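You operate a simulated robot arm through the tools that you are given. There is no shell and no other tool. Be economical: measure what you need, move in short steps, check, and stop when the job is done.

Carry out the task below with a simulated two-armed robot. There is one attempt and no reset: what you move stays moved.

JOB
Put the orange buffing pad on the dry drip pad. Then set the louvre slider to UP. Then take the small cap pack on the viscometer stretch of the island and put it away on the side table half for balance goods. Then pull the wipes drawer open. Keep to this order. The louvre slider goes toward x -0.4, y -0.9, z +0.0 (a direction in the base frame), to its stop.

It is judged by the outcome, as a careful person would: the job done as asked, and still so three seconds after it is handed in. It fails if anything else is knocked over, pushed out of place, dropped, spilled or broken. Lids that push on must go on centred and level and be pressed home; caps that screw on are set level and turned clockwise until they are tight.

ROBOT AND FRAMES
Two 7-joint arms with two-finger parallel grippers on one trunk, on a base that drives. Base frame: it is fixed to the floor where the robot stands at the start and does not move with it; the origin is under the middle of the robot, x ahead of it, y to its left, z up. Units: mm, rad, N and s.
The left shoulder is at the start at [50, 161, 1123], the right one opposite. With the tool pointing down near the work surface each hand reaches from about 240 to 680 mm from the robot's upright axis, wherever it stands, measured 20 degrees to its own side. Places, roughly: dry drip pad (10x9x2 cm) [500, -500, 900]; louvre slider [700, -1900, 1300]; orange buffing pad (8x5x4 cm) [500, -200, 900]; side table half for balance goods [-7600, 1100, 800]; small cap pack [-1500, -1000, 750]; wipes drawer [600, 1100, 600]. Payload 3.43 kg a hand.
The TCP of each hand is the grasp point between the finger pads, 30 mm short of the fingertips. In the tool frame z runs along the fingers and y along their closing line. The gripper opens to 94 mm. The fingers are 28 mm wide and 10 mm thick; the gripper's body (50 by 96 mm) begins 55 mm behind the TCP.
Orientation is that of the tool frame in the base frame, as a unit quaternion [x, y, z, w]. With the fingers straight down and closing along the base's y, the tool's x points along the base's -x, its y along +y and its z along -z.

CONTROLS
- The arms move only by the tool move_arm. It takes "left_steps", "right_steps" or both (then of equal length, played together; a hand with none holds still); each is a list of rows, each an object of numbers (a shift or turn left out is 0, a gripper value left out holds the last): "dx", "dy", "dz": the shift along the tool's x, y, z in mm; "rx", "ry", "rz": the turn, a rotation vector about the tool's x, y, z in rad. In form: [{"dx": .., "dy": .., "dz": .., "rx": .., "ry": .., "rz": ..}, ...]. A call has 1 to 8 rows; each row shifts and turns the commanded pose from where the row before left it, along the tool's axes as they then stand. "left_grip" and "right_grip" are, for a hand that has rows, the gripper command, from -1 (shut) to 1 (fully open), values between in proportion, set as the call begins (left out, the last holds). Each row takes 0.2 s and may step no farther than 50 mm and 0.15 rad from the row before; otherwise, or with a gripper value out of range, the whole call is refused. Where a pose cannot be reached the arm comes as near as it can. A force on the tool above 40 N (or 10 N above the force at the start of the call, whichever is more), or a blocked arm, ends the call early, and 0.2 s more pass. The fingers move at their own pace (about 45 mm/s each) and stop on an object; they squeeze with about 33 N. The grip force told is the motor's: it shows also when the fingers shut on nothing. Time passes only in rows, and 0.2 s behind the last, so rows that do not move let the fingers close. It gives the time, the measured TCP pose, the force on the tool (base axes), the opening and the grip force at its end, in the units of the frame above (readings bear some noise), with the torque about the TCP (base axes, N m) and any sound that the robot's microphone picked up.
- Cameras (640 x 400 px; columns grow to the right, rows downward): "scene" is now at [125.3, -41.4, 1257.9]; the picture's right is [-0.52, -0.85, 0.00], its down [-0.41, 0.25, -0.88] and it looks along [0.75, -0.46, -0.48] (base axes); focal length 283 px, centre (320, 200). "left" rides on the left gripper at [76, -14, -102] in its tool frame; the picture's right is [0.18, 0.98, 0.00], its down [-0.75, 0.14, -0.64] and it looks along [-0.63, 0.12, 0.77] (tool axes); focal length 243 px, centre (320, 200). "right" rides on the right gripper at [76, 14, -103] in its tool frame; the picture's right is [-0.18, 0.98, 0.00], its down [-0.75, -0.14, -0.64] and it looks along [-0.63, -0.12, 0.77] (tool axes); focal length 243 px, centre (320, 200). There is no depth. A picture from a camera that has moved, and an enlarged one, comes with that camera's place and axes in the base frame and with its lens. The place of the scene camera against the robot may be out by one fixed shift of up to 12 mm in any direction.
- grab_frame(camera): a new picture of that camera. The clock stands still meanwhile.
- slide_trunk(by): slides the trunk up (or, below 0, down) by that many mm; the arms and the scene camera ride with it, the base frame stays. It gives what a move gives, with no picture.
- roll_base(legs): drives the robot by 1 to 6 legs, each [ahead, left, turn to the left] in mm, mm and rad, along the robot's own axes; the way and the turn of a leg run together, so that a leg with both is an arc; at most 1500 mm and 3.142 rad a leg. The arms and the cameras ride along, it lands a little off, and it stops where it bumps. It gives what a move gives.
- turn_head(pan, tilt): turns the head with the scene camera to pan (to the left, within 1.396 rad either way) and tilt (down, from -0.506 to 1.204), counted from straight ahead of the robot. It gives what a move gives.
- zoom(camera, box): a new picture of the part [left, top, right, bottom] of that camera's present view, enlarged. The clock stands still meanwhile.
- close_job(): hands the job in; it is judged then, once.

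Go step by step. Nothing tells you exact positions but the pictures and the camera data: compare them with the known pose of the tool, close in by small moves and look again before you grip or let go. The budget is 165 turns and 138 pictures, counting those below and the enlarged ones. Unless the task says otherwise, let go and move clear before handing in.

The tools are called after "Call:" as a command line: name --argument value ..., lists and objects as JSON in quotes. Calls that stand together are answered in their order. move_arm: Moves the arms, as the interface text tells. Its arguments: {"type":"object","properties":{"left_steps":{"type":"array"},"left_grip":{"type":"number"},"right_steps":{"type":"array"},"right_grip":{"type":"number"}},"required":[]} The other tools are called the same way: slide_trunk (by) slides the trunk up or down; roll_base (legs) drives the base; turn_head (pan, tilt) turns the head that bears the scene camera; grab_frame (camera) takes a picture; zoom (camera, box) takes an enlarged picture of a part of a camera's view; close_job () hands the job in.

At the start:

```text
time_s: 0.0
left_eef_pos: [404.4, -68.5, 1095.8]
left_tcp_rot: [0.0, 1.0, 0.0, 0.0]
left_ft_force: [-0.3, 0.2, 0.5]
left_ft_torque: [0.0, 0.0, 0.0]
left_width: 94.0
left_grip_force: 0.2
right_eef_pos: [322.6, -345.2, 1080.7]
right_tcp_rot: [0.0, 1.0, 0.0, 0.0]
right_ft_force: [-1.0, -0.7, -0.7]
right_ft_torque: [0.01, -0.01, 0.02]
right_width: 93.9
right_grip_force: 0.2
trunk travel left (down, up): [-150.0, 117.0]
robot x, y, heading: [-3.5, 1.7, 0.001]
head pan, tilt: [-0.55, 0.497]
```

scene: 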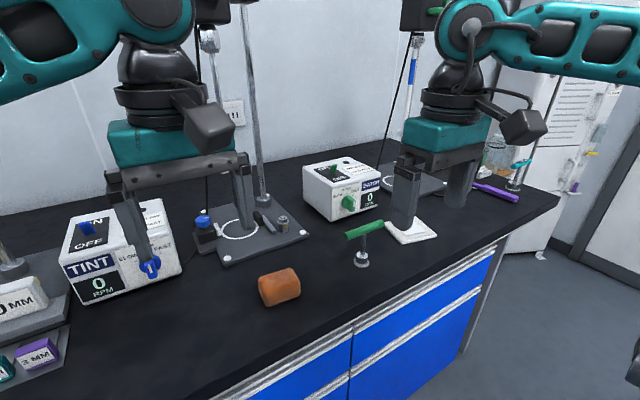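
right: 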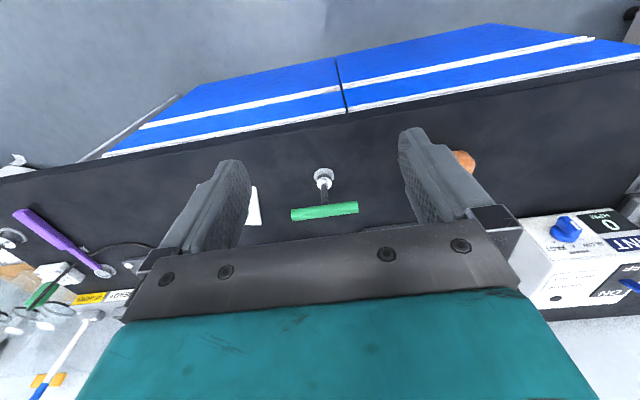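
left: 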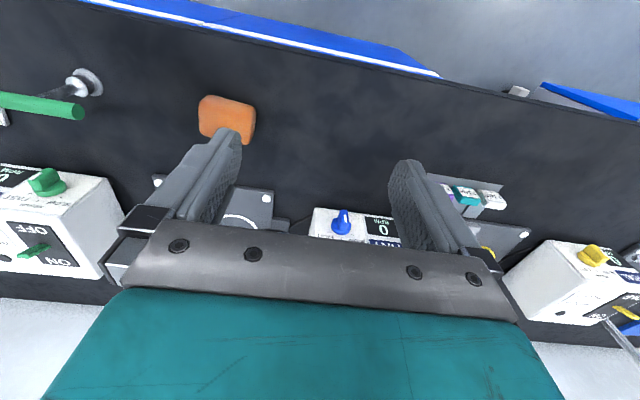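

The orange pad appears to be near [486, -177] and a white pad near [500, -530]. I'll look closer to make sure which drip pad is the dry one.

Call:
zoom --camera "scene" --box '[240, 140, 560, 340]'

Call:
turn_head --pan -1.0 --tilt 0.5

Call:
grab_frame --camera "scene"

```text
2.00 times, centred on (400, 240) of scene
camera zoom: at [125.3, -41.4, 1257.9], right [-0.52, -0.85, 0.0], down [-0.41, 0.25, -0.88], along [0.75, -0.46, -0.48], focal length 566 px, centre (160, 120)
```

zoom: 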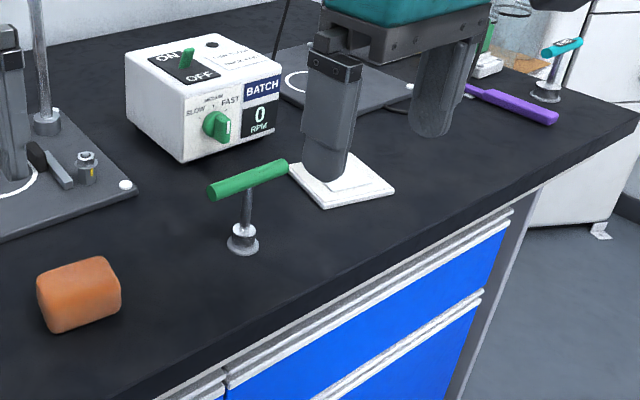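

```text
time_s: 0.9
left_eef_pos: [404.9, -69.1, 1094.1]
left_tcp_rot: [-0.001, 1.0, 0.0, -0.001]
left_ft_force: [-0.5, -0.8, 0.2]
left_ft_torque: [-0.04, -0.02, -0.01]
left_width: 93.9
left_grip_force: 0.1
right_eef_pos: [321.5, -347.4, 1080.1]
right_tcp_rot: [0.001, 1.0, 0.0, 0.0]
right_ft_force: [0.5, 0.4, -0.2]
right_ft_torque: [0.01, -0.01, 0.02]
right_width: 94.0
right_grip_force: 0.0
trunk travel left (down, up): [-150.0, 117.0]
robot x, y, heading: [-0.6, -1.1, 0.0]
head pan, tilt: [-1.0, 0.499]
```

```text
133 pictures are left
camera scene: at [96.9, -70.3, 1257.8], right [-0.84, -0.54, 0.0], down [-0.26, 0.4, -0.88], along [0.47, -0.74, -0.48], focal length 283 px, centre (320, 200)
```

scene: 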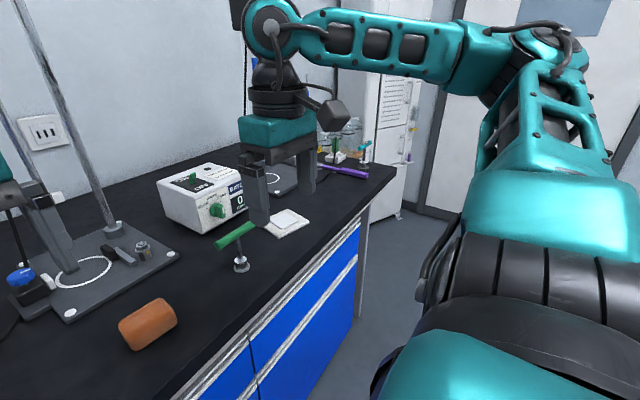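

The white pad by the right end of the bench, near [496, -537], is the target. I'll move the left hand aside and bring the right hand over the orange pad.

Call:
move_arm --left_steps '[{"dy": 45}, {"dy": 45}, {"dy": 45}, {"dy": 45}, {"dy": 45}, {}]' --right_steps '[{"dx": -20, "dy": 30}, {"dx": -20, "dy": 30}, {"dx": -20, "dy": 30}, {"dx": -20, "dy": 30}, {"dx": -20, "dy": 30}, {"dx": -10, "dy": 15}]'

Call:
grab_frame --camera "right"

Call:
turn_head --pan -0.4 --tilt 0.6

Call:
grab_frame --camera "scene"

```text
time_s: 2.3
left_eef_pos: [404.8, 156.6, 1093.1]
left_tcp_rot: [0.0, 1.0, 0.0, 0.0]
left_ft_force: [0.9, 0.5, 0.3]
left_ft_torque: [0.03, 0.0, -0.02]
left_width: 94.3
left_grip_force: 0.0
right_eef_pos: [432.9, -182.0, 1079.4]
right_tcp_rot: [0.002, 1.0, 0.001, 0.0]
right_ft_force: [-0.3, 0.3, -0.5]
right_ft_torque: [-0.04, 0.02, 0.01]
right_width: 93.9
right_grip_force: 0.0
trunk travel left (down, up): [-150.0, 117.0]
robot x, y, heading: [-0.2, 3.1, 0.002]
head pan, tilt: [-1.0, 0.499]
```

```text
132 pictures are left
camera right: at [356.4, -168.2, 1182.3], right [0.19, 0.98, 0.0], down [0.75, -0.14, 0.64], along [0.63, -0.12, -0.77], focal length 243 px, centre (320, 200)
```

right: 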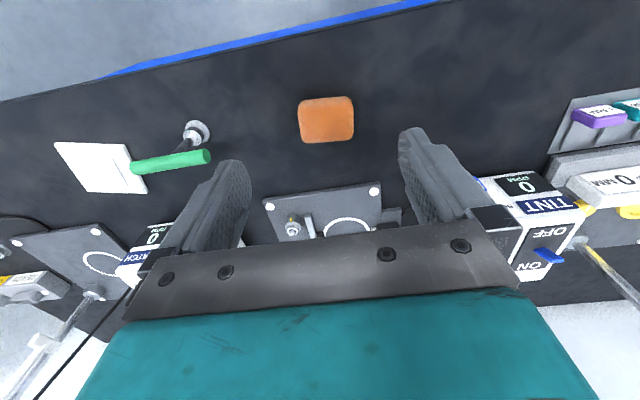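

```text
time_s: 3.3
left_eef_pos: [404.0, 156.6, 1093.0]
left_tcp_rot: [0.0, 1.0, 0.001, 0.0]
left_ft_force: [-0.6, -0.3, 0.1]
left_ft_torque: [0.0, 0.02, -0.01]
left_width: 93.9
left_grip_force: 0.1
right_eef_pos: [431.2, -181.6, 1079.2]
right_tcp_rot: [0.001, 1.0, 0.0, 0.001]
right_ft_force: [0.7, -0.6, 0.7]
right_ft_torque: [0.0, 0.03, -0.01]
right_width: 94.2
right_grip_force: 0.1
trunk travel left (down, up): [-150.0, 117.0]
robot x, y, heading: [2.4, -1.2, -0.003]
head pan, tilt: [-0.4, 0.6]
```

```text
131 pictures are left
camera scene: at [129.1, -28.3, 1248.7], right [-0.39, -0.92, 0.0], down [-0.52, 0.22, -0.83], along [0.76, -0.32, -0.56], focal length 283 px, centre (320, 200)
```

scene: 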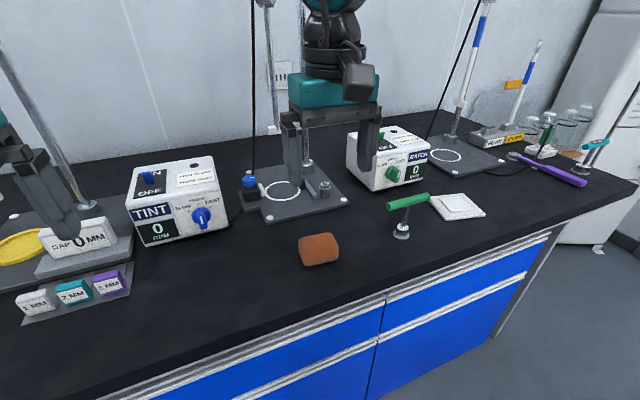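

The orange pad sits near [479, -181] with its long side almost along y. I'll turn the right gripper about 95° so it closes across the short side.

Call:
move_arm --right_steps '[{"rz": 0.138}, {"rz": 0.138}, {"rz": 0.138}, {"rz": 0.138}, {"rz": 0.138}, {"rz": 0.138}, {"rz": 0.138}, {"rz": 0.138}]'

Call:
move_arm --right_steps '[{"rz": 0.138}, {"rz": 0.138}, {"rz": 0.138}, {"rz": 0.138}, {"dy": 24}, {"dy": 24}, {"dz": 40}, {"dz": 40}]'

Call:
grab_frame --camera "right"

```text
time_s: 5.1
left_eef_pos: [404.8, 156.4, 1094.1]
left_tcp_rot: [0.0, 1.0, 0.0, 0.0]
left_ft_force: [-0.3, 0.5, 0.1]
left_ft_torque: [0.02, -0.01, -0.01]
left_width: 94.0
left_grip_force: 0.0
right_eef_pos: [433.6, -181.9, 1080.9]
right_tcp_rot: [0.527, 0.85, 0.001, 0.0]
right_ft_force: [-0.2, -0.4, 0.0]
right_ft_torque: [-0.02, -0.02, 0.0]
right_width: 93.8
right_grip_force: 0.1
trunk travel left (down, up): [-150.0, 117.0]
robot x, y, heading: [-1.9, 1.4, -0.004]
head pan, tilt: [-0.4, 0.6]
```

```text
time_s: 6.9
left_eef_pos: [404.1, 157.4, 1092.9]
left_tcp_rot: [0.0, 1.0, 0.0, 0.0]
left_ft_force: [-0.8, -0.9, -1.2]
left_ft_torque: [-0.01, 0.0, 0.01]
left_width: 93.8
left_grip_force: 0.1
right_eef_pos: [481.1, -187.4, 999.1]
right_tcp_rot: [0.738, 0.675, 0.0, 0.0]
right_ft_force: [-0.4, 0.0, 0.6]
right_ft_torque: [0.03, 0.01, 0.01]
right_width: 94.0
right_grip_force: 0.0
trunk travel left (down, up): [-150.0, 117.0]
robot x, y, heading: [-3.8, 2.6, -0.001]
head pan, tilt: [-0.4, 0.6]
```

```text
130 pictures are left
camera right: at [501.7, -113.6, 1102.3], right [0.96, -0.27, 0.0], down [-0.21, -0.74, 0.64], along [-0.17, -0.62, -0.77], focal length 243 px, centre (320, 200)
```

right: 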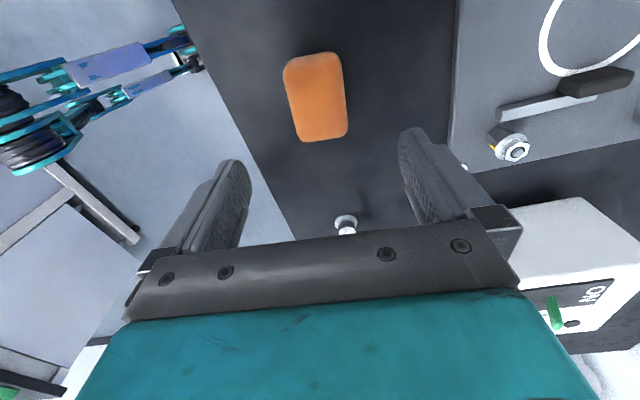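

The pad is centred under the gripper. Now I'll go down and grip it.

Call:
move_arm --right_steps '[{"dz": 40, "dx": 4}, {"dz": 40}, {"dz": 20}, {"dz": 12}]'

Call:
grab_frame --camera "scene"

```text
time_s: 7.9
left_eef_pos: [404.9, 158.4, 1093.3]
left_tcp_rot: [0.0, 1.0, -0.001, 0.0]
left_ft_force: [-0.7, 0.5, 0.4]
left_ft_torque: [0.02, 0.04, -0.03]
left_width: 94.1
left_grip_force: 0.0
right_eef_pos: [475.8, -186.7, 893.5]
right_tcp_rot: [0.737, 0.676, 0.001, 0.0]
right_ft_force: [-0.4, 1.0, 0.7]
right_ft_torque: [0.02, -0.01, 0.01]
right_width: 94.1
right_grip_force: 0.1
right hand out of reach, approached as far as the arm can: row 4
trunk travel left (down, up): [-150.0, 117.0]
robot x, y, heading: [0.5, -0.1, 0.001]
head pan, tilt: [-0.4, 0.6]
```

```text
129 pictures are left
camera scene: at [129.2, -28.2, 1248.7], right [-0.39, -0.92, 0.0], down [-0.52, 0.22, -0.83], along [0.76, -0.32, -0.56], focal length 283 px, centre (320, 200)
```

scene: 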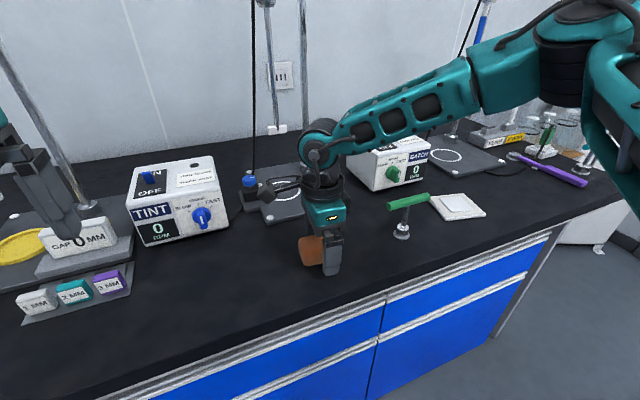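

The tips are 25 mm down the sides of the pad, which is enough. Now I'll grip and lift.

Call:
move_arm --right_steps '[{}, {}, {}, {}, {}, {}]' --right_grip -1

Call:
move_arm --right_steps '[{"dz": -30}, {"dz": -40}, {"dz": -40}, {"dz": -30}, {}]'

Call:
grab_frame --camera "scene"

Call:
grab_frame --camera "right"

```text
time_s: 9.3
left_eef_pos: [404.9, 156.6, 1093.0]
left_tcp_rot: [0.001, 1.0, 0.0, 0.0]
left_ft_force: [-0.2, 0.1, -0.2]
left_ft_torque: [-0.02, -0.02, -0.01]
left_width: 94.0
left_grip_force: 0.1
right_eef_pos: [475.6, -187.0, 892.2]
right_tcp_rot: [0.737, 0.676, 0.001, 0.0]
right_ft_force: [0.2, 0.6, 0.6]
right_ft_torque: [0.01, -0.02, -0.02]
right_width: 53.0
right_grip_force: 33.1
trunk travel left (down, up): [-150.0, 117.0]
robot x, y, heading: [-1.3, 0.4, 0.001]
head pan, tilt: [-0.4, 0.6]
```

```text
time_s: 10.5
left_eef_pos: [403.6, 156.6, 1093.3]
left_tcp_rot: [0.0, 1.0, -0.001, 0.0]
left_ft_force: [-0.6, 0.1, 0.5]
left_ft_torque: [0.04, -0.02, 0.0]
left_width: 94.1
left_grip_force: 0.1
right_eef_pos: [476.1, -187.0, 1032.5]
right_tcp_rot: [0.737, 0.676, 0.0, 0.0]
right_ft_force: [-0.1, 0.0, -0.2]
right_ft_torque: [0.02, 0.01, 0.03]
right_width: 53.1
right_grip_force: 33.3
trunk travel left (down, up): [-150.0, 117.0]
robot x, y, heading: [-1.9, 0.9, 0.0]
head pan, tilt: [-0.4, 0.6]
```

```text
128 pictures are left
camera scene: at [129.2, -28.2, 1248.7], right [-0.39, -0.92, 0.0], down [-0.52, 0.22, -0.82], along [0.76, -0.32, -0.57], focal length 283 px, centre (320, 200)
```

scene: 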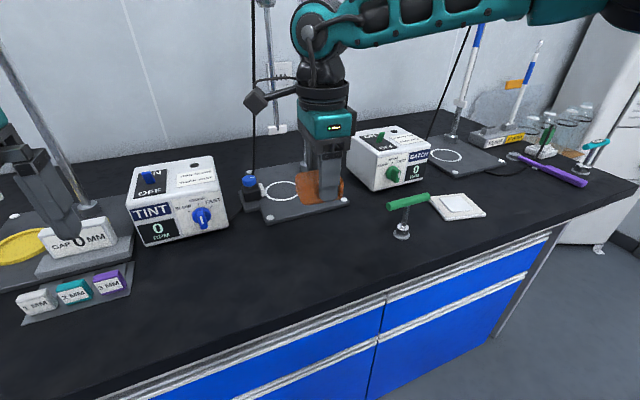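

```text
127 pictures are left
camera right: at [496.8, -113.2, 1136.0], right [0.96, -0.27, 0.0], down [-0.21, -0.74, 0.64], along [-0.17, -0.62, -0.77], focal length 243 px, centre (320, 200)
```

right: 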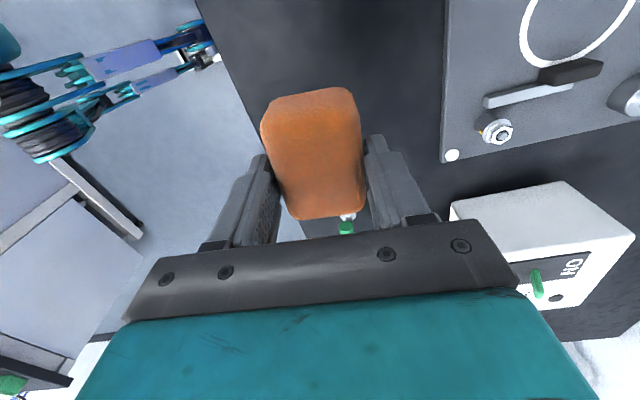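

The orange pad is held. I'll drive 350 mm to the right so the drip pad comes into easy reach.

Call:
roll_base --legs '[[0, -340, 0]]'

Call:
grab_frame --camera "scene"

Call:
grab_frame --camera "right"

```text
time_s: 12.7
left_eef_pos: [405.2, -182.5, 1093.8]
left_tcp_rot: [-0.001, 1.0, 0.0, 0.0]
left_ft_force: [0.0, -0.6, 0.2]
left_ft_torque: [0.02, 0.0, 0.02]
left_width: 94.3
left_grip_force: 0.0
right_eef_pos: [477.0, -529.3, 1032.4]
right_tcp_rot: [0.737, 0.676, 0.0, 0.0]
right_ft_force: [0.0, 0.1, -1.1]
right_ft_torque: [0.0, 0.02, -0.01]
right_width: 50.5
right_grip_force: 32.6
trunk travel left (down, up): [-150.0, 117.0]
robot x, y, heading: [-1.0, -341.4, 0.001]
head pan, tilt: [-0.4, 0.6]
```

```text
126 pictures are left
camera scene: at [129.4, -370.0, 1248.7], right [-0.39, -0.92, 0.0], down [-0.52, 0.22, -0.82], along [0.76, -0.32, -0.57], focal length 283 px, centre (320, 200)
```

scene: 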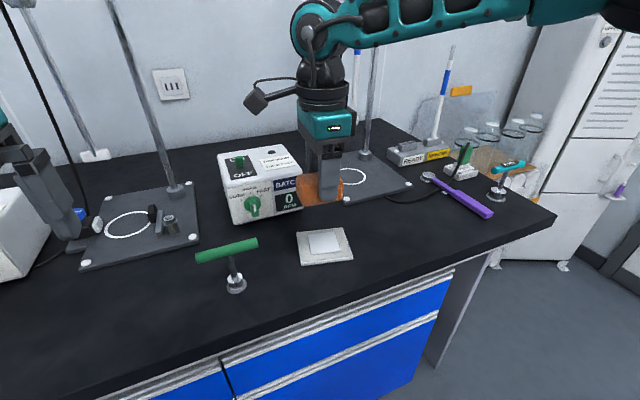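

```text
125 pictures are left
camera right: at [497.1, -454.5, 1135.5], right [0.96, -0.27, 0.0], down [-0.2, -0.74, 0.64], along [-0.17, -0.62, -0.77], focal length 243 px, centre (320, 200)
```

right: 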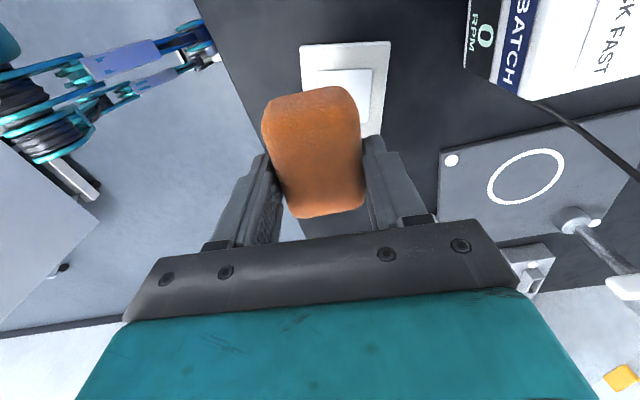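

The drip pad is near [497, -542] and the hand is almost above it. I'll shift over it and lower the trunk 80 mm to gain reach.

Call:
move_arm --right_steps '[{"dy": 21, "dx": -14}, {}]'

Call:
slide_trunk --by -80

Call:
grab_frame --camera "scene"

Call:
grab_frame --camera "left"

```text
time_s: 13.3
left_eef_pos: [404.2, -183.7, 1094.4]
left_tcp_rot: [-0.001, 1.0, 0.0, 0.0]
left_ft_force: [0.0, 0.6, 0.4]
left_ft_torque: [0.05, 0.01, 0.01]
left_width: 94.1
left_grip_force: 0.1
right_eef_pos: [495.6, -544.3, 1034.3]
right_tcp_rot: [0.737, 0.676, 0.0, 0.0]
right_ft_force: [-0.4, -0.3, 0.6]
right_ft_torque: [-0.01, -0.02, 0.06]
right_width: 50.8
right_grip_force: 33.2
trunk travel left (down, up): [-150.0, 117.0]
robot x, y, heading: [0.8, -342.7, 0.001]
head pan, tilt: [-0.4, 0.6]
```

```text
time_s: 14.5
left_eef_pos: [404.1, -183.5, 1013.1]
left_tcp_rot: [-0.001, 1.0, 0.0, 0.0]
left_ft_force: [0.2, -0.2, 0.2]
left_ft_torque: [-0.02, -0.01, -0.02]
left_width: 94.2
left_grip_force: 0.0
right_eef_pos: [496.3, -543.9, 952.8]
right_tcp_rot: [0.737, 0.676, 0.001, 0.001]
right_ft_force: [-0.3, -0.2, -0.6]
right_ft_torque: [0.01, 0.0, -0.06]
right_width: 50.6
right_grip_force: 32.5
trunk travel left (down, up): [-70.0, 197.0]
robot x, y, heading: [-1.7, -342.7, -0.004]
head pan, tilt: [-0.4, 0.6]
```

```text
124 pictures are left
camera scene: at [129.2, -369.6, 1168.7], right [-0.39, -0.92, 0.0], down [-0.52, 0.22, -0.83], along [0.76, -0.32, -0.56], focal length 283 px, centre (320, 200)
```

scene: 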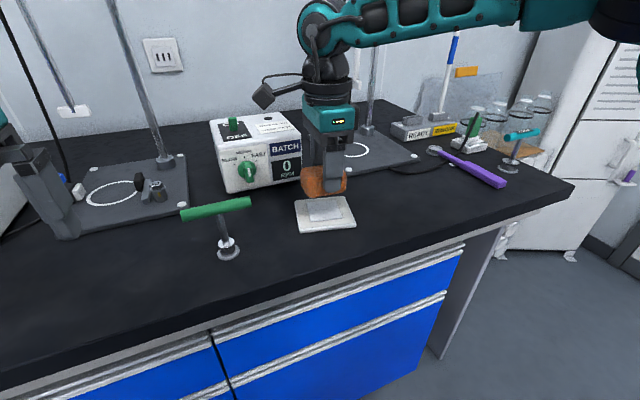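

```text
123 pictures are left
camera left: at [328.6, -198.4, 1117.2], right [-0.19, 0.98, 0.0], down [0.75, 0.14, 0.64], along [0.63, 0.12, -0.77], focal length 243 px, centre (320, 200)
```

left: 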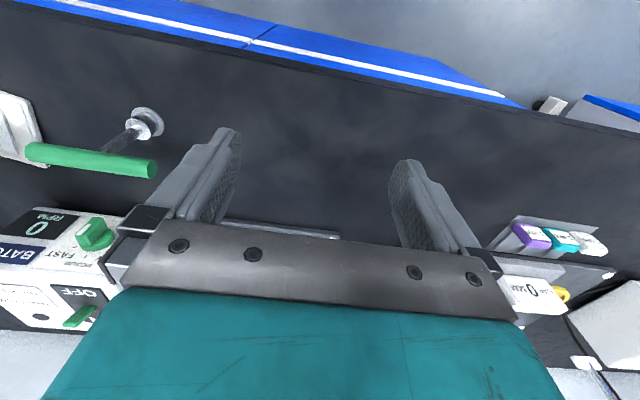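

Aligned within a few millimetres, so I'll nudge slightly and lower until it touches.

Call:
move_arm --right_steps '[{"dy": 4, "dx": -3, "dz": 10}, {"dz": 15}, {"dz": 6}]'

Call:
zoom --camera "scene" --box '[260, 120, 420, 260]'

```text
time_s: 15.3
left_eef_pos: [405.1, -184.1, 1013.0]
left_tcp_rot: [-0.001, 1.0, 0.0, 0.001]
left_ft_force: [-0.8, -0.4, 0.4]
left_ft_torque: [0.01, -0.05, 0.03]
left_width: 93.8
left_grip_force: 0.0
right_eef_pos: [499.0, -546.5, 922.5]
right_tcp_rot: [0.737, 0.676, 0.0, 0.0]
right_ft_force: [0.1, -0.5, -0.8]
right_ft_torque: [0.01, 0.01, 0.01]
right_width: 50.3
right_grip_force: 33.0
trunk travel left (down, up): [-70.0, 197.0]
robot x, y, heading: [-1.2, -340.7, -0.001]
head pan, tilt: [-0.4, 0.6]
```

```text
2.86 times, centred on (340, 190) of scene
camera zoom: at [129.4, -369.6, 1168.7], right [-0.39, -0.92, 0.0], down [-0.52, 0.22, -0.83], along [0.76, -0.32, -0.56], focal length 809 px, centre (263, 229)
```

zoom: 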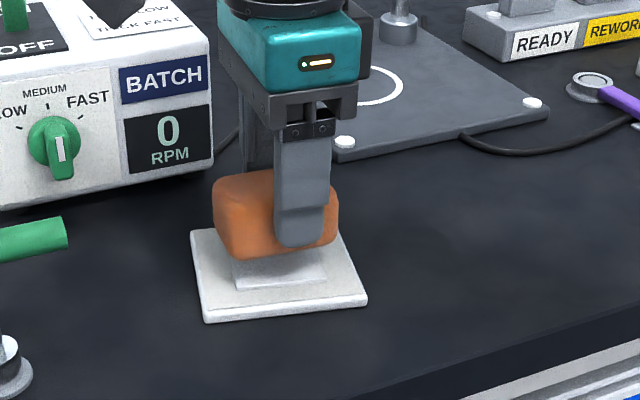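

Call:
move_arm --right_steps '[{"dz": 5}, {"dz": 4}]'

Call:
zoom --camera "scene" --box '[260, 120, 420, 260]'

```text
time_s: 15.9
left_eef_pos: [405.1, -183.4, 1013.7]
left_tcp_rot: [-0.001, 1.0, 0.0, 0.0]
left_ft_force: [0.0, -0.8, 0.0]
left_ft_torque: [0.0, 0.02, 0.01]
left_width: 93.9
left_grip_force: 0.1
right_eef_pos: [500.2, -547.8, 913.7]
right_tcp_rot: [0.737, 0.676, 0.0, 0.0]
right_ft_force: [0.7, -0.1, -0.9]
right_ft_torque: [0.03, 0.02, -0.01]
right_width: 50.0
right_grip_force: 32.7
trunk travel left (down, up): [-70.0, 197.0]
robot x, y, heading: [2.5, -339.8, 0.007]
head pan, tilt: [-0.4, 0.6]
```

```text
2.86 times, centred on (340, 190) of scene
camera zoom: at [129.4, -369.6, 1168.7], right [-0.39, -0.92, 0.0], down [-0.52, 0.22, -0.83], along [0.76, -0.32, -0.57], focal length 809 px, centre (263, 229)
```

zoom: 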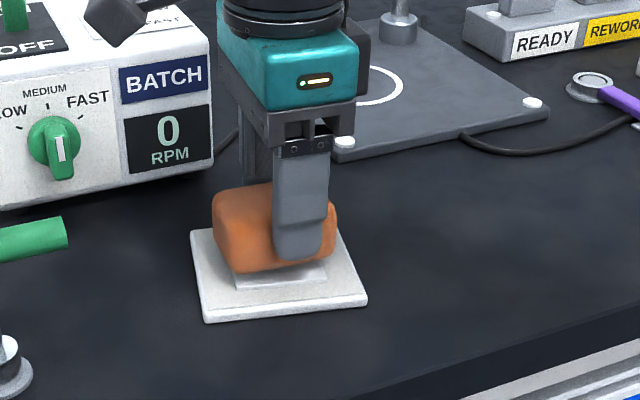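

Call:
move_arm --right_steps '[{"dz": 3}, {"dz": 3}, {"dz": 2}, {}]'

Call:
zoom --camera "scene" --box '[260, 120, 420, 260]'

```text
time_s: 16.9
left_eef_pos: [403.4, -183.5, 1014.7]
left_tcp_rot: [0.0, 1.0, 0.0, 0.0]
left_ft_force: [-0.7, -0.1, -0.4]
left_ft_torque: [-0.03, 0.04, -0.01]
left_width: 94.0
left_grip_force: 0.0
right_eef_pos: [499.3, -546.5, 906.8]
right_tcp_rot: [0.737, 0.676, 0.002, 0.001]
right_ft_force: [-2.1, -1.9, 21.3]
right_ft_torque: [0.09, -0.15, 0.0]
right_width: 49.2
right_grip_force: 32.7
trunk travel left (down, up): [-70.0, 197.0]
robot x, y, heading: [2.9, -337.6, 0.002]
head pan, tilt: [-0.4, 0.6]
```

```text
2.86 times, centred on (340, 190) of scene
camera zoom: at [127.6, -369.1, 1169.2], right [-0.39, -0.92, 0.0], down [-0.52, 0.22, -0.83], along [0.76, -0.32, -0.56], focal length 809 px, centre (263, 229)
```

zoom: 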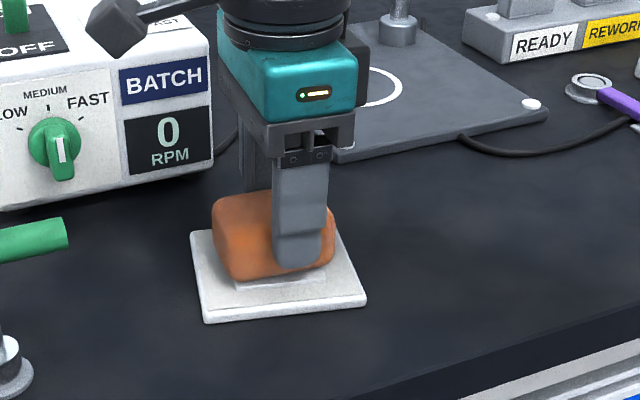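

It touches, but sits a little to the far side. I'll lift slightly, pull it 8 mm toward me and set it down again.

Call:
move_arm --right_steps '[{"dz": -7}, {"dy": -8}, {"dz": 3}, {"dz": 3}, {}]'

Call:
zoom --camera "scene" --box '[260, 120, 420, 260]'

```text
time_s: 18.1
left_eef_pos: [403.6, -184.8, 1014.5]
left_tcp_rot: [-0.001, 1.0, 0.0, 0.001]
left_ft_force: [0.3, 1.6, 0.6]
left_ft_torque: [-0.03, 0.01, 0.03]
left_width: 93.8
left_grip_force: 0.0
right_eef_pos: [491.9, -545.3, 907.8]
right_tcp_rot: [0.737, 0.676, 0.001, 0.002]
right_ft_force: [-1.6, -3.8, 14.7]
right_ft_torque: [0.02, -0.1, -0.01]
right_width: 48.7
right_grip_force: 33.5
trunk travel left (down, up): [-70.0, 197.0]
robot x, y, heading: [2.5, -341.9, -0.003]
head pan, tilt: [-0.4, 0.6]
```

```text
2.86 times, centred on (340, 190) of scene
camera zoom: at [128.1, -369.5, 1169.1], right [-0.39, -0.92, 0.0], down [-0.52, 0.22, -0.83], along [0.76, -0.32, -0.56], focal length 809 px, centre (263, 229)
```

zoom: 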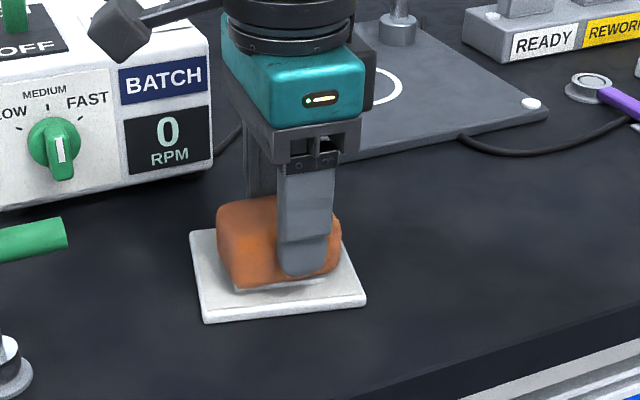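

Well placed. Now I'll release and lift away.

Call:
move_arm --right_steps '[{}, {}, {}, {}]' --right_grip 1

Call:
move_arm --right_steps '[{"dz": -20}, {"dz": -40}, {"dz": -50}, {"dz": -50}]'

Call:
zoom --camera "scene" --box '[220, 120, 460, 270]'

Call:
turn_head --pan -1.2 --tilt 0.1

Call:
grab_frame --camera "scene"

```text
time_s: 19.1
left_eef_pos: [403.7, -184.5, 1013.4]
left_tcp_rot: [-0.001, 1.0, 0.0, 0.0]
left_ft_force: [0.6, -0.3, 0.9]
left_ft_torque: [0.01, -0.01, 0.02]
left_width: 94.0
left_grip_force: 0.0
right_eef_pos: [492.8, -545.9, 905.0]
right_tcp_rot: [0.737, 0.676, 0.0, 0.001]
right_ft_force: [0.0, -0.3, -0.7]
right_ft_torque: [0.04, 0.0, -0.02]
right_width: 94.0
right_grip_force: 0.1
trunk travel left (down, up): [-70.0, 197.0]
robot x, y, heading: [0.6, -343.7, 0.001]
head pan, tilt: [-0.4, 0.6]
```

```text
time_s: 20.1
left_eef_pos: [404.7, -183.7, 1013.8]
left_tcp_rot: [-0.002, 1.0, 0.0, 0.0]
left_ft_force: [-0.1, 0.2, 0.3]
left_ft_torque: [0.02, 0.04, -0.03]
left_width: 93.7
left_grip_force: 0.1
right_eef_pos: [489.5, -546.6, 1065.9]
right_tcp_rot: [0.737, 0.676, -0.001, 0.0]
right_ft_force: [0.4, 1.1, 0.8]
right_ft_torque: [0.0, 0.01, -0.01]
right_width: 93.7
right_grip_force: 0.0
trunk travel left (down, up): [-70.0, 197.0]
robot x, y, heading: [2.6, -336.6, -0.002]
head pan, tilt: [-0.4, 0.6]
```

```text
2.67 times, centred on (340, 195) of scene
camera zoom: at [129.4, -369.6, 1168.6], right [-0.39, -0.92, 0.0], down [-0.52, 0.22, -0.83], along [0.76, -0.32, -0.56], focal length 755 px, centre (267, 213)
```

zoom: 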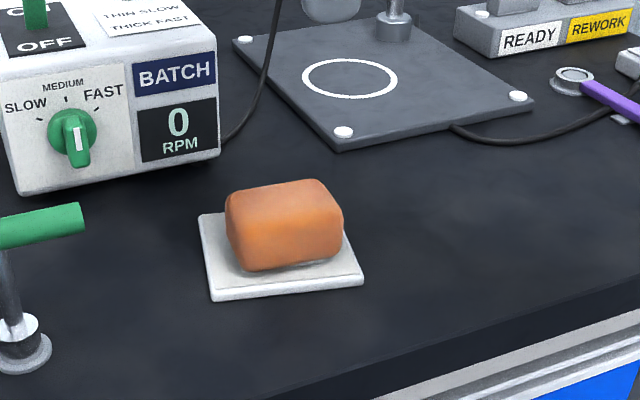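

```text
time_s: 21.2
left_eef_pos: [403.8, -183.4, 1015.3]
left_tcp_rot: [-0.001, 1.0, 0.0, -0.001]
left_ft_force: [0.0, -1.0, -0.6]
left_ft_torque: [0.01, 0.0, 0.02]
left_width: 94.0
left_grip_force: 0.1
right_eef_pos: [489.8, -546.3, 1066.1]
right_tcp_rot: [0.736, 0.677, -0.001, 0.0]
right_ft_force: [0.8, 0.2, -0.2]
right_ft_torque: [-0.06, -0.01, -0.01]
right_width: 94.0
right_grip_force: 0.0
trunk travel left (down, up): [-70.0, 197.0]
robot x, y, heading: [1.6, -340.2, 0.002]
head pan, tilt: [-1.201, 0.099]
```

```text
117 pictures are left
camera scene: at [81.3, -421.0, 1214.8], right [-0.93, -0.36, 0.0], down [-0.04, 0.09, -0.99], along [0.36, -0.93, -0.1], focal length 283 px, centre (320, 200)
```

scene: 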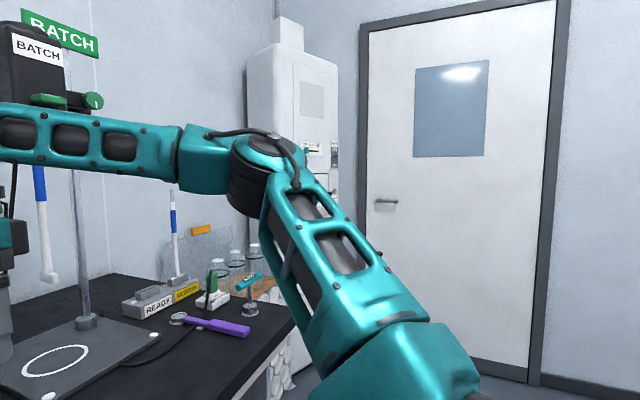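

The buffing pad rests on the drip pad. The louvre slider should be on the white cabinet ahead and to the right, so I'll zoom there.

Call:
zoom --camera "scene" --box '[240, 60, 370, 220]'

Call:
turn_head --pan -1.39 --tilt 0.6

Call:
grab_frame --camera "scene"

```text
2.50 times, centred on (305, 140) of scene
camera zoom: at [81.3, -421.0, 1214.8], right [-0.93, -0.36, 0.0], down [-0.04, 0.09, -0.99], along [0.36, -0.93, -0.1], focal length 708 px, centre (358, 350)
```

zoom: 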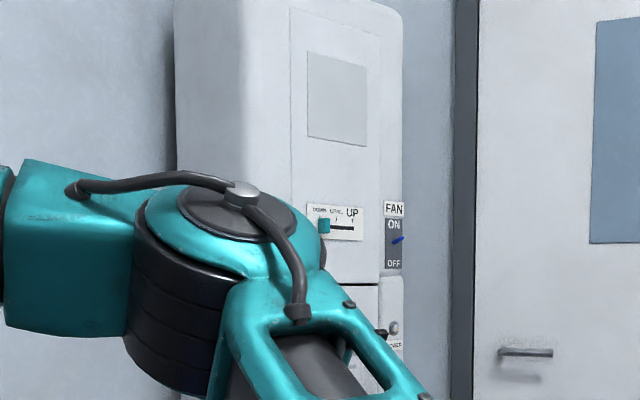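

```text
time_s: 22.2
left_eef_pos: [404.6, -182.8, 1013.1]
left_tcp_rot: [-0.001, 1.0, 0.0, -0.001]
left_ft_force: [-0.2, -0.6, -0.5]
left_ft_torque: [-0.03, -0.02, 0.0]
left_width: 94.0
left_grip_force: 0.1
right_eef_pos: [491.0, -547.1, 1066.2]
right_tcp_rot: [0.736, 0.676, -0.001, 0.0]
right_ft_force: [0.1, -0.1, -0.4]
right_ft_torque: [0.0, 0.01, -0.01]
right_width: 94.1
right_grip_force: 0.0
trunk travel left (down, up): [-70.0, 197.0]
robot x, y, heading: [2.1, -338.9, 0.003]
head pan, tilt: [-1.389, 0.6]
```

```text
115 pictures are left
camera scene: at [64.0, -422.2, 1168.8], right [-0.98, -0.18, 0.0], down [-0.1, 0.56, -0.83], along [0.15, -0.81, -0.56], focal length 283 px, centre (320, 200)
```

scene: 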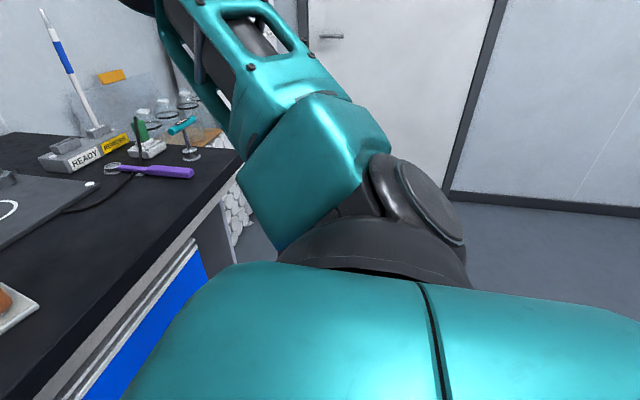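

The teal slider knob is on the cabinet panel, with UP at the right end of its track. I'll back away from the bench and raise the trunk. Then I'll drive down the room and look again.

Call:
roll_base --legs '[[-300, 0, 0], [0, -600, 0], [0, 0, -0.42]]'

Call:
slide_trunk --by 190

Call:
turn_head --pan -0.3 --tilt 0.3

Call:
grab_frame --camera "scene"

```text
time_s: 28.4
left_eef_pos: [134.8, -951.9, 1014.2]
left_tcp_rot: [0.205, 0.979, 0.0, 0.0]
left_ft_force: [-0.1, 0.5, -0.1]
left_ft_torque: [-0.04, 0.02, 0.05]
left_width: 94.0
left_grip_force: 0.0
right_eef_pos: [66.7, -1319.0, 1067.4]
right_tcp_rot: [0.86, 0.51, 0.0, 0.0]
right_ft_force: [-0.4, -0.9, 0.6]
right_ft_torque: [-0.02, -0.01, 0.02]
right_width: 94.1
right_grip_force: 0.0
trunk travel left (down, up): [-70.0, 197.0]
robot x, y, heading: [-300.8, -932.3, -0.412]
head pan, tilt: [-1.389, 0.6]
```

```text
time_s: 30.5
left_eef_pos: [134.3, -952.4, 1203.3]
left_tcp_rot: [0.205, 0.979, 0.0, 0.001]
left_ft_force: [0.4, 0.5, 0.1]
left_ft_torque: [0.03, 0.01, 0.01]
left_width: 93.6
left_grip_force: 0.1
right_eef_pos: [66.8, -1320.2, 1256.2]
right_tcp_rot: [0.861, 0.509, 0.0, -0.001]
right_ft_force: [-0.2, 0.0, 0.0]
right_ft_torque: [-0.03, -0.01, -0.01]
right_width: 94.1
right_grip_force: 0.1
trunk travel left (down, up): [-260.0, 7.0]
robot x, y, heading: [-299.8, -932.9, -0.412]
head pan, tilt: [-1.389, 0.6]
```

```text
time_s: 31.8
left_eef_pos: [135.2, -952.6, 1203.7]
left_tcp_rot: [0.206, 0.979, -0.001, -0.001]
left_ft_force: [-0.4, 0.7, -0.2]
left_ft_torque: [-0.02, -0.01, 0.01]
left_width: 94.3
left_grip_force: 0.0
right_eef_pos: [67.5, -1317.6, 1256.4]
right_tcp_rot: [0.86, 0.51, 0.0, -0.001]
right_ft_force: [-0.1, -0.7, 0.7]
right_ft_torque: [-0.02, 0.01, -0.03]
right_width: 94.2
right_grip_force: 0.2
trunk travel left (down, up): [-260.0, 7.0]
robot x, y, heading: [-296.8, -940.5, -0.413]
head pan, tilt: [-0.3, 0.3]
```

```text
114 pictures are left
camera scene: at [-184.1, -1004.8, 1386.2], right [-0.66, -0.76, 0.0], down [-0.22, 0.19, -0.96], along [0.72, -0.63, -0.3], focal length 283 px, centre (320, 200)
```

scene: 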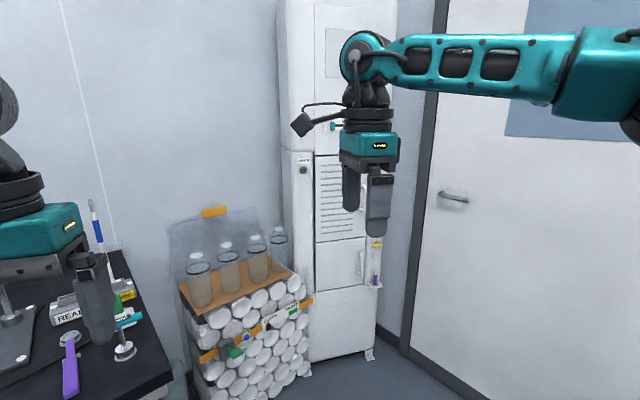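

The knob is near [700, -1861, 1324]. I'll drive to about 800 mm in front of it, facing the panel, with the knob on the left hand's side.

Call:
roll_base --legs '[[0, -537, 0], [400, 0, 0]]'

Call:
turn_head --pan 0.1 --tilt 0.3

Call:
grab_frame --camera "scene"

```text
time_s: 37.0
left_eef_pos: [285.7, -1606.8, 1203.9]
left_tcp_rot: [0.207, 0.978, 0.0, -0.001]
left_ft_force: [0.3, -0.1, -0.3]
left_ft_torque: [0.01, 0.02, -0.01]
left_width: 93.9
left_grip_force: 0.1
right_eef_pos: [217.3, -1970.7, 1256.0]
right_tcp_rot: [0.861, 0.509, 0.0, 0.0]
right_ft_force: [-0.7, 0.2, -0.2]
right_ft_torque: [0.01, 0.03, -0.03]
right_width: 94.0
right_grip_force: 0.1
trunk travel left (down, up): [-260.0, 7.0]
robot x, y, heading: [-147.2, -1587.0, -0.419]
head pan, tilt: [-0.3, 0.3]
```

```text
time_s: 37.9
left_eef_pos: [285.7, -1605.6, 1202.6]
left_tcp_rot: [0.206, 0.978, 0.0, 0.0]
left_ft_force: [0.0, -0.5, -0.4]
left_ft_torque: [0.05, 0.0, -0.01]
left_width: 94.0
left_grip_force: 0.0
right_eef_pos: [217.9, -1971.6, 1255.1]
right_tcp_rot: [0.861, 0.509, 0.0, -0.001]
right_ft_force: [-0.2, 0.0, -0.4]
right_ft_torque: [-0.02, 0.02, 0.01]
right_width: 94.1
right_grip_force: 0.0
trunk travel left (down, up): [-260.0, 7.0]
robot x, y, heading: [-144.6, -1588.9, -0.417]
head pan, tilt: [0.099, 0.3]
```

```text
113 pictures are left
camera scene: at [-14.8, -1625.6, 1386.2], right [-0.31, -0.95, 0.0], down [-0.28, 0.09, -0.96], along [0.91, -0.3, -0.3], focal length 283 px, centre (320, 200)
```

scene: 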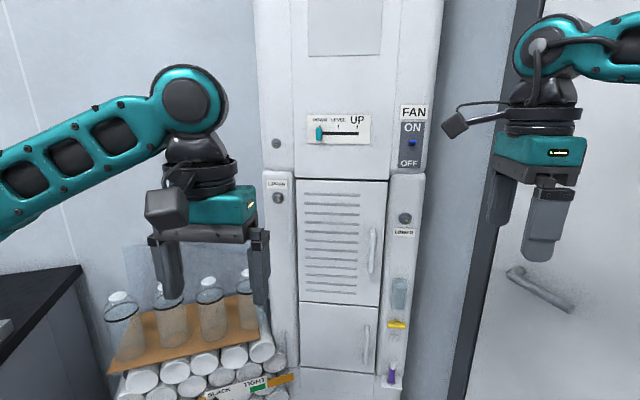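

The slider is clear: teal knob at the left end, UP at the right. The beaker stack is low on the left, so I'll raise the left hand first and then tip it forward.

Call:
move_arm --left_steps '[{"dz": -45}, {"dz": -45}, {"dz": -40}, {"ry": -0.15}, {"ry": -0.15}, {"ry": -0.15}, {"ry": -0.15}, {"ry": -0.15}]' --left_grip -1

Call:
move_arm --left_steps '[{"ry": -0.15}, {"ry": -0.15}, {"ry": -0.15}, {"ry": -0.15}, {"ry": -0.15}, {"ry": -0.07}, {}]'

Call:
grab_frame --camera "scene"

Call:
grab_frame --camera "left"

```text
time_s: 39.7
left_eef_pos: [286.8, -1605.5, 1334.3]
left_tcp_rot: [0.192, 0.91, -0.077, 0.359]
left_ft_force: [0.1, 0.7, 0.6]
left_ft_torque: [0.02, -0.01, -0.04]
left_width: 0.0
left_grip_force: 33.5
right_eef_pos: [216.8, -1972.4, 1256.3]
right_tcp_rot: [0.861, 0.509, 0.0, 0.0]
right_ft_force: [0.1, -0.6, -0.6]
right_ft_torque: [0.02, 0.0, -0.01]
right_width: 93.9
right_grip_force: 0.0
trunk travel left (down, up): [-260.0, 7.0]
robot x, y, heading: [-148.0, -1586.2, -0.419]
head pan, tilt: [0.099, 0.3]
```

```text
time_s: 41.3
left_eef_pos: [296.9, -1617.5, 1344.4]
left_tcp_rot: [0.146, 0.693, -0.145, 0.691]
left_ft_force: [0.4, 0.3, 0.3]
left_ft_torque: [0.01, -0.02, -0.02]
left_width: 0.0
left_grip_force: 33.0
left hand out of reach, approached as far as the arm can: row 5, 6
right_eef_pos: [217.6, -1972.0, 1256.7]
right_tcp_rot: [0.861, 0.509, 0.0, 0.0]
right_ft_force: [0.4, -0.1, 0.3]
right_ft_torque: [0.0, 0.02, -0.03]
right_width: 94.2
right_grip_force: 0.1
trunk travel left (down, up): [-260.0, 7.0]
robot x, y, heading: [-146.9, -1585.5, -0.412]
head pan, tilt: [0.099, 0.3]
```

```text
112 pictures are left
camera scene: at [-14.9, -1625.5, 1386.2], right [-0.31, -0.95, 0.0], down [-0.28, 0.09, -0.96], along [0.91, -0.3, -0.3], focal length 283 px, centre (320, 200)
```

scene: 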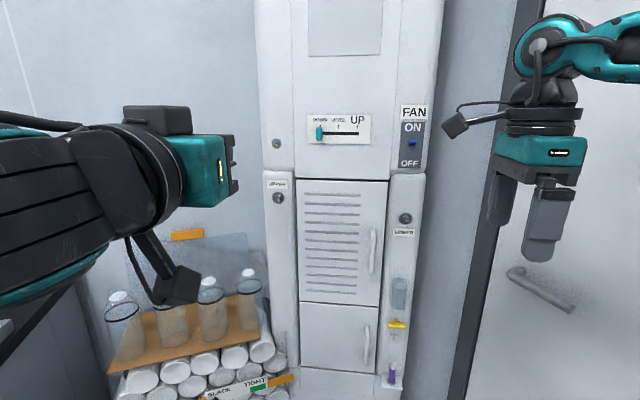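

```text
111 pictures are left
camera left: at [197.0, -1589.7, 1268.3], right [0.4, 0.9, -0.18], down [-0.53, 0.39, 0.75], along [0.75, -0.2, 0.63], focal length 243 px, centre (320, 200)
```

left: 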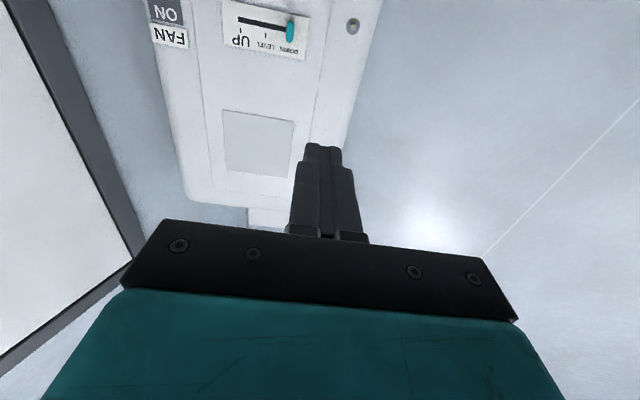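

The left camera agrees: the knob is at about [695, -1858, 1330], 460 mm ahead of the left hand and 58 mm to its right. I'll drive 180 mm closer.

Call:
roll_base --legs '[[180, 0, 0]]'

Call:
move_arm --left_steps '[{"dz": 40, "dx": 5}, {"dz": 40, "dy": -5, "dx": 5}, {"dz": 40, "dy": -5}, {"dz": 40, "dy": -5}]'

Call:
grab_frame --camera "scene"

Call:
grab_frame --camera "left"

```text
time_s: 42.8
left_eef_pos: [458.6, -1688.8, 1342.8]
left_tcp_rot: [0.146, 0.693, -0.146, 0.691]
left_ft_force: [0.5, -1.1, 0.6]
left_ft_torque: [0.01, -0.01, -0.01]
left_width: 0.1
left_grip_force: 33.2
right_eef_pos: [380.0, -2045.8, 1254.8]
right_tcp_rot: [0.861, 0.509, 0.0, 0.0]
right_ft_force: [1.2, -0.3, 0.4]
right_ft_torque: [0.03, 0.04, 0.0]
right_width: 94.0
right_grip_force: 0.1
trunk travel left (down, up): [-260.0, 7.0]
robot x, y, heading: [10.8, -1654.1, -0.415]
head pan, tilt: [0.099, 0.3]
```

```text
time_s: 43.8
left_eef_pos: [601.4, -1769.4, 1333.4]
left_tcp_rot: [0.147, 0.693, -0.146, 0.691]
left_ft_force: [-0.4, 0.1, -0.4]
left_ft_torque: [0.03, -0.01, 0.0]
left_width: 0.0
left_grip_force: 33.3
right_eef_pos: [379.1, -2043.8, 1256.1]
right_tcp_rot: [0.861, 0.509, 0.0, 0.0]
right_ft_force: [-0.1, 0.1, -0.3]
right_ft_torque: [0.02, -0.01, -0.04]
right_width: 94.0
right_grip_force: 0.1
trunk travel left (down, up): [-260.0, 7.0]
robot x, y, heading: [13.7, -1659.2, -0.422]
head pan, tilt: [0.099, 0.3]
```

```text
110 pictures are left
camera scene: at [147.4, -1697.9, 1386.1], right [-0.31, -0.95, 0.0], down [-0.28, 0.09, -0.96], along [0.91, -0.3, -0.3], focal length 283 px, centre (320, 200)
```

scene: 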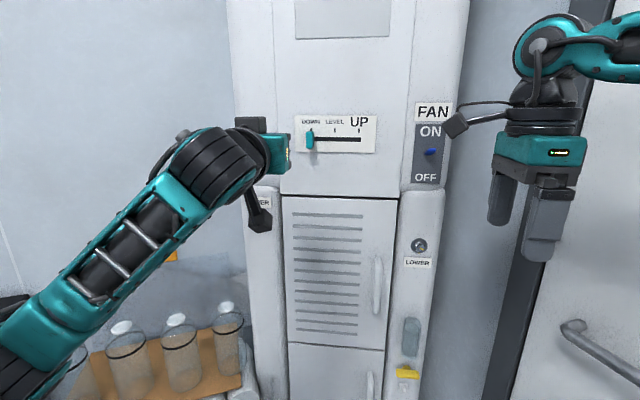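

```text
109 pictures are left
camera left: at [501.7, -1740.9, 1258.1], right [0.4, 0.9, -0.18], down [-0.53, 0.39, 0.76], along [0.75, -0.2, 0.63], focal length 243 px, centre (320, 200)
```

left: 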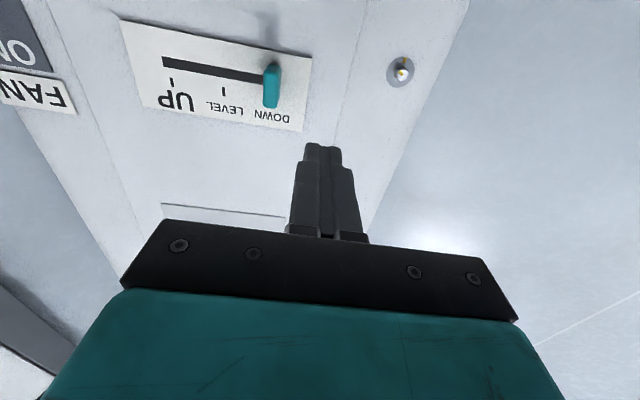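

Refined: the knob is at about [719, -1873, 1331], 150 mm ahead of the grasp point and 47 mm to the right. I'll come closer, staying left of it.

Call:
move_arm --left_steps '[{"dz": 40, "dy": -8}, {"dz": 40, "dy": -6}, {"dz": 15}, {}]'

Call:
grab_frame --camera "left"

Call:
zoom --camera "scene" --box '[220, 70, 460, 220]'

```text
time_s: 44.8
left_eef_pos: [680.2, -1819.6, 1332.7]
left_tcp_rot: [0.147, 0.692, -0.147, 0.691]
left_ft_force: [0.5, -0.5, -0.4]
left_ft_torque: [-0.01, 0.0, 0.02]
left_width: 0.0
left_grip_force: 32.7
right_eef_pos: [379.4, -2043.8, 1255.9]
right_tcp_rot: [0.861, 0.509, 0.0, 0.001]
right_ft_force: [-0.1, -0.4, -0.4]
right_ft_torque: [0.03, -0.01, -0.01]
right_width: 94.0
right_grip_force: 0.0
trunk travel left (down, up): [-260.0, 7.0]
robot x, y, heading: [16.2, -1656.8, -0.414]
head pan, tilt: [0.099, 0.3]
```

```text
108 pictures are left
camera left: at [581.6, -1791.0, 1257.7], right [0.4, 0.9, -0.18], down [-0.53, 0.39, 0.75], along [0.75, -0.2, 0.63], focal length 243 px, centre (320, 200)
```

left: 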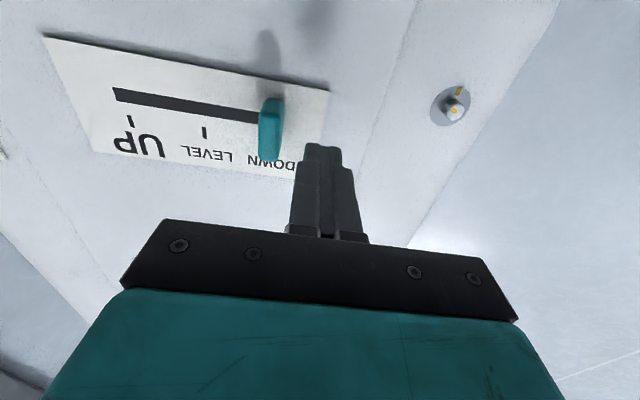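

```text
2.67 times, centred on (340, 145) of scene
camera zoom: at [147.0, -1697.1, 1386.2], right [-0.31, -0.95, 0.0], down [-0.28, 0.09, -0.96], along [0.91, -0.3, -0.3], focal length 755 px, centre (267, 347)
```

zoom: 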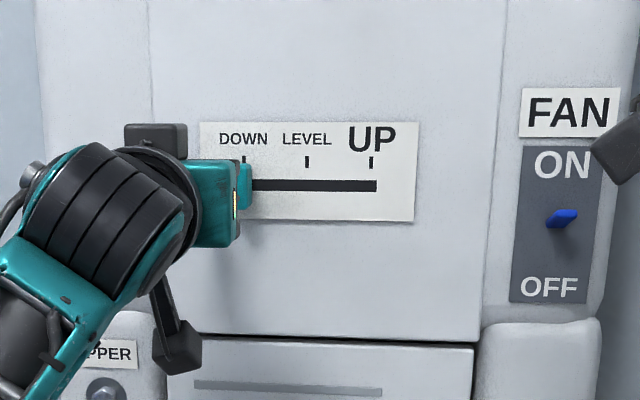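

Call:
move_arm --left_steps '[{"dz": 10}, {"dz": 10}, {}]'

Call:
grab_frame --camera "left"

```text
time_s: 45.6
left_eef_pos: [699.3, -1826.7, 1333.1]
left_tcp_rot: [0.146, 0.693, -0.146, 0.691]
left_ft_force: [0.2, 1.3, 0.2]
left_ft_torque: [0.0, 0.02, 0.0]
left_width: 0.0
left_grip_force: 32.5
right_eef_pos: [379.8, -2043.0, 1256.2]
right_tcp_rot: [0.861, 0.509, 0.001, 0.001]
right_ft_force: [-0.7, -0.1, 0.3]
right_ft_torque: [-0.02, 0.02, -0.03]
right_width: 93.8
right_grip_force: 0.0
trunk travel left (down, up): [-260.0, 7.0]
robot x, y, heading: [16.3, -1659.5, -0.414]
head pan, tilt: [0.099, 0.3]
```

```text
106 pictures are left
camera left: at [599.2, -1798.7, 1258.3], right [0.4, 0.9, -0.18], down [-0.53, 0.39, 0.75], along [0.75, -0.2, 0.63], focal length 243 px, centre (320, 200)
```

left: 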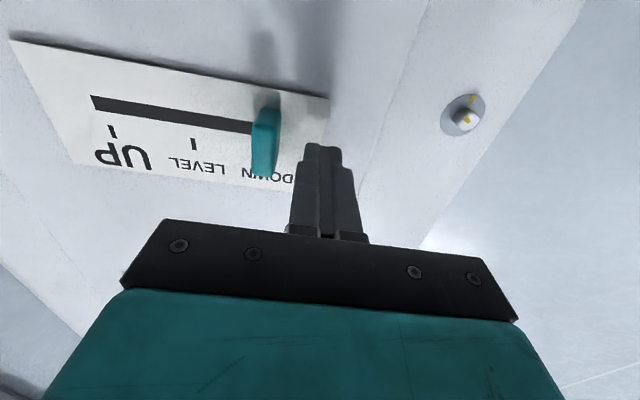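

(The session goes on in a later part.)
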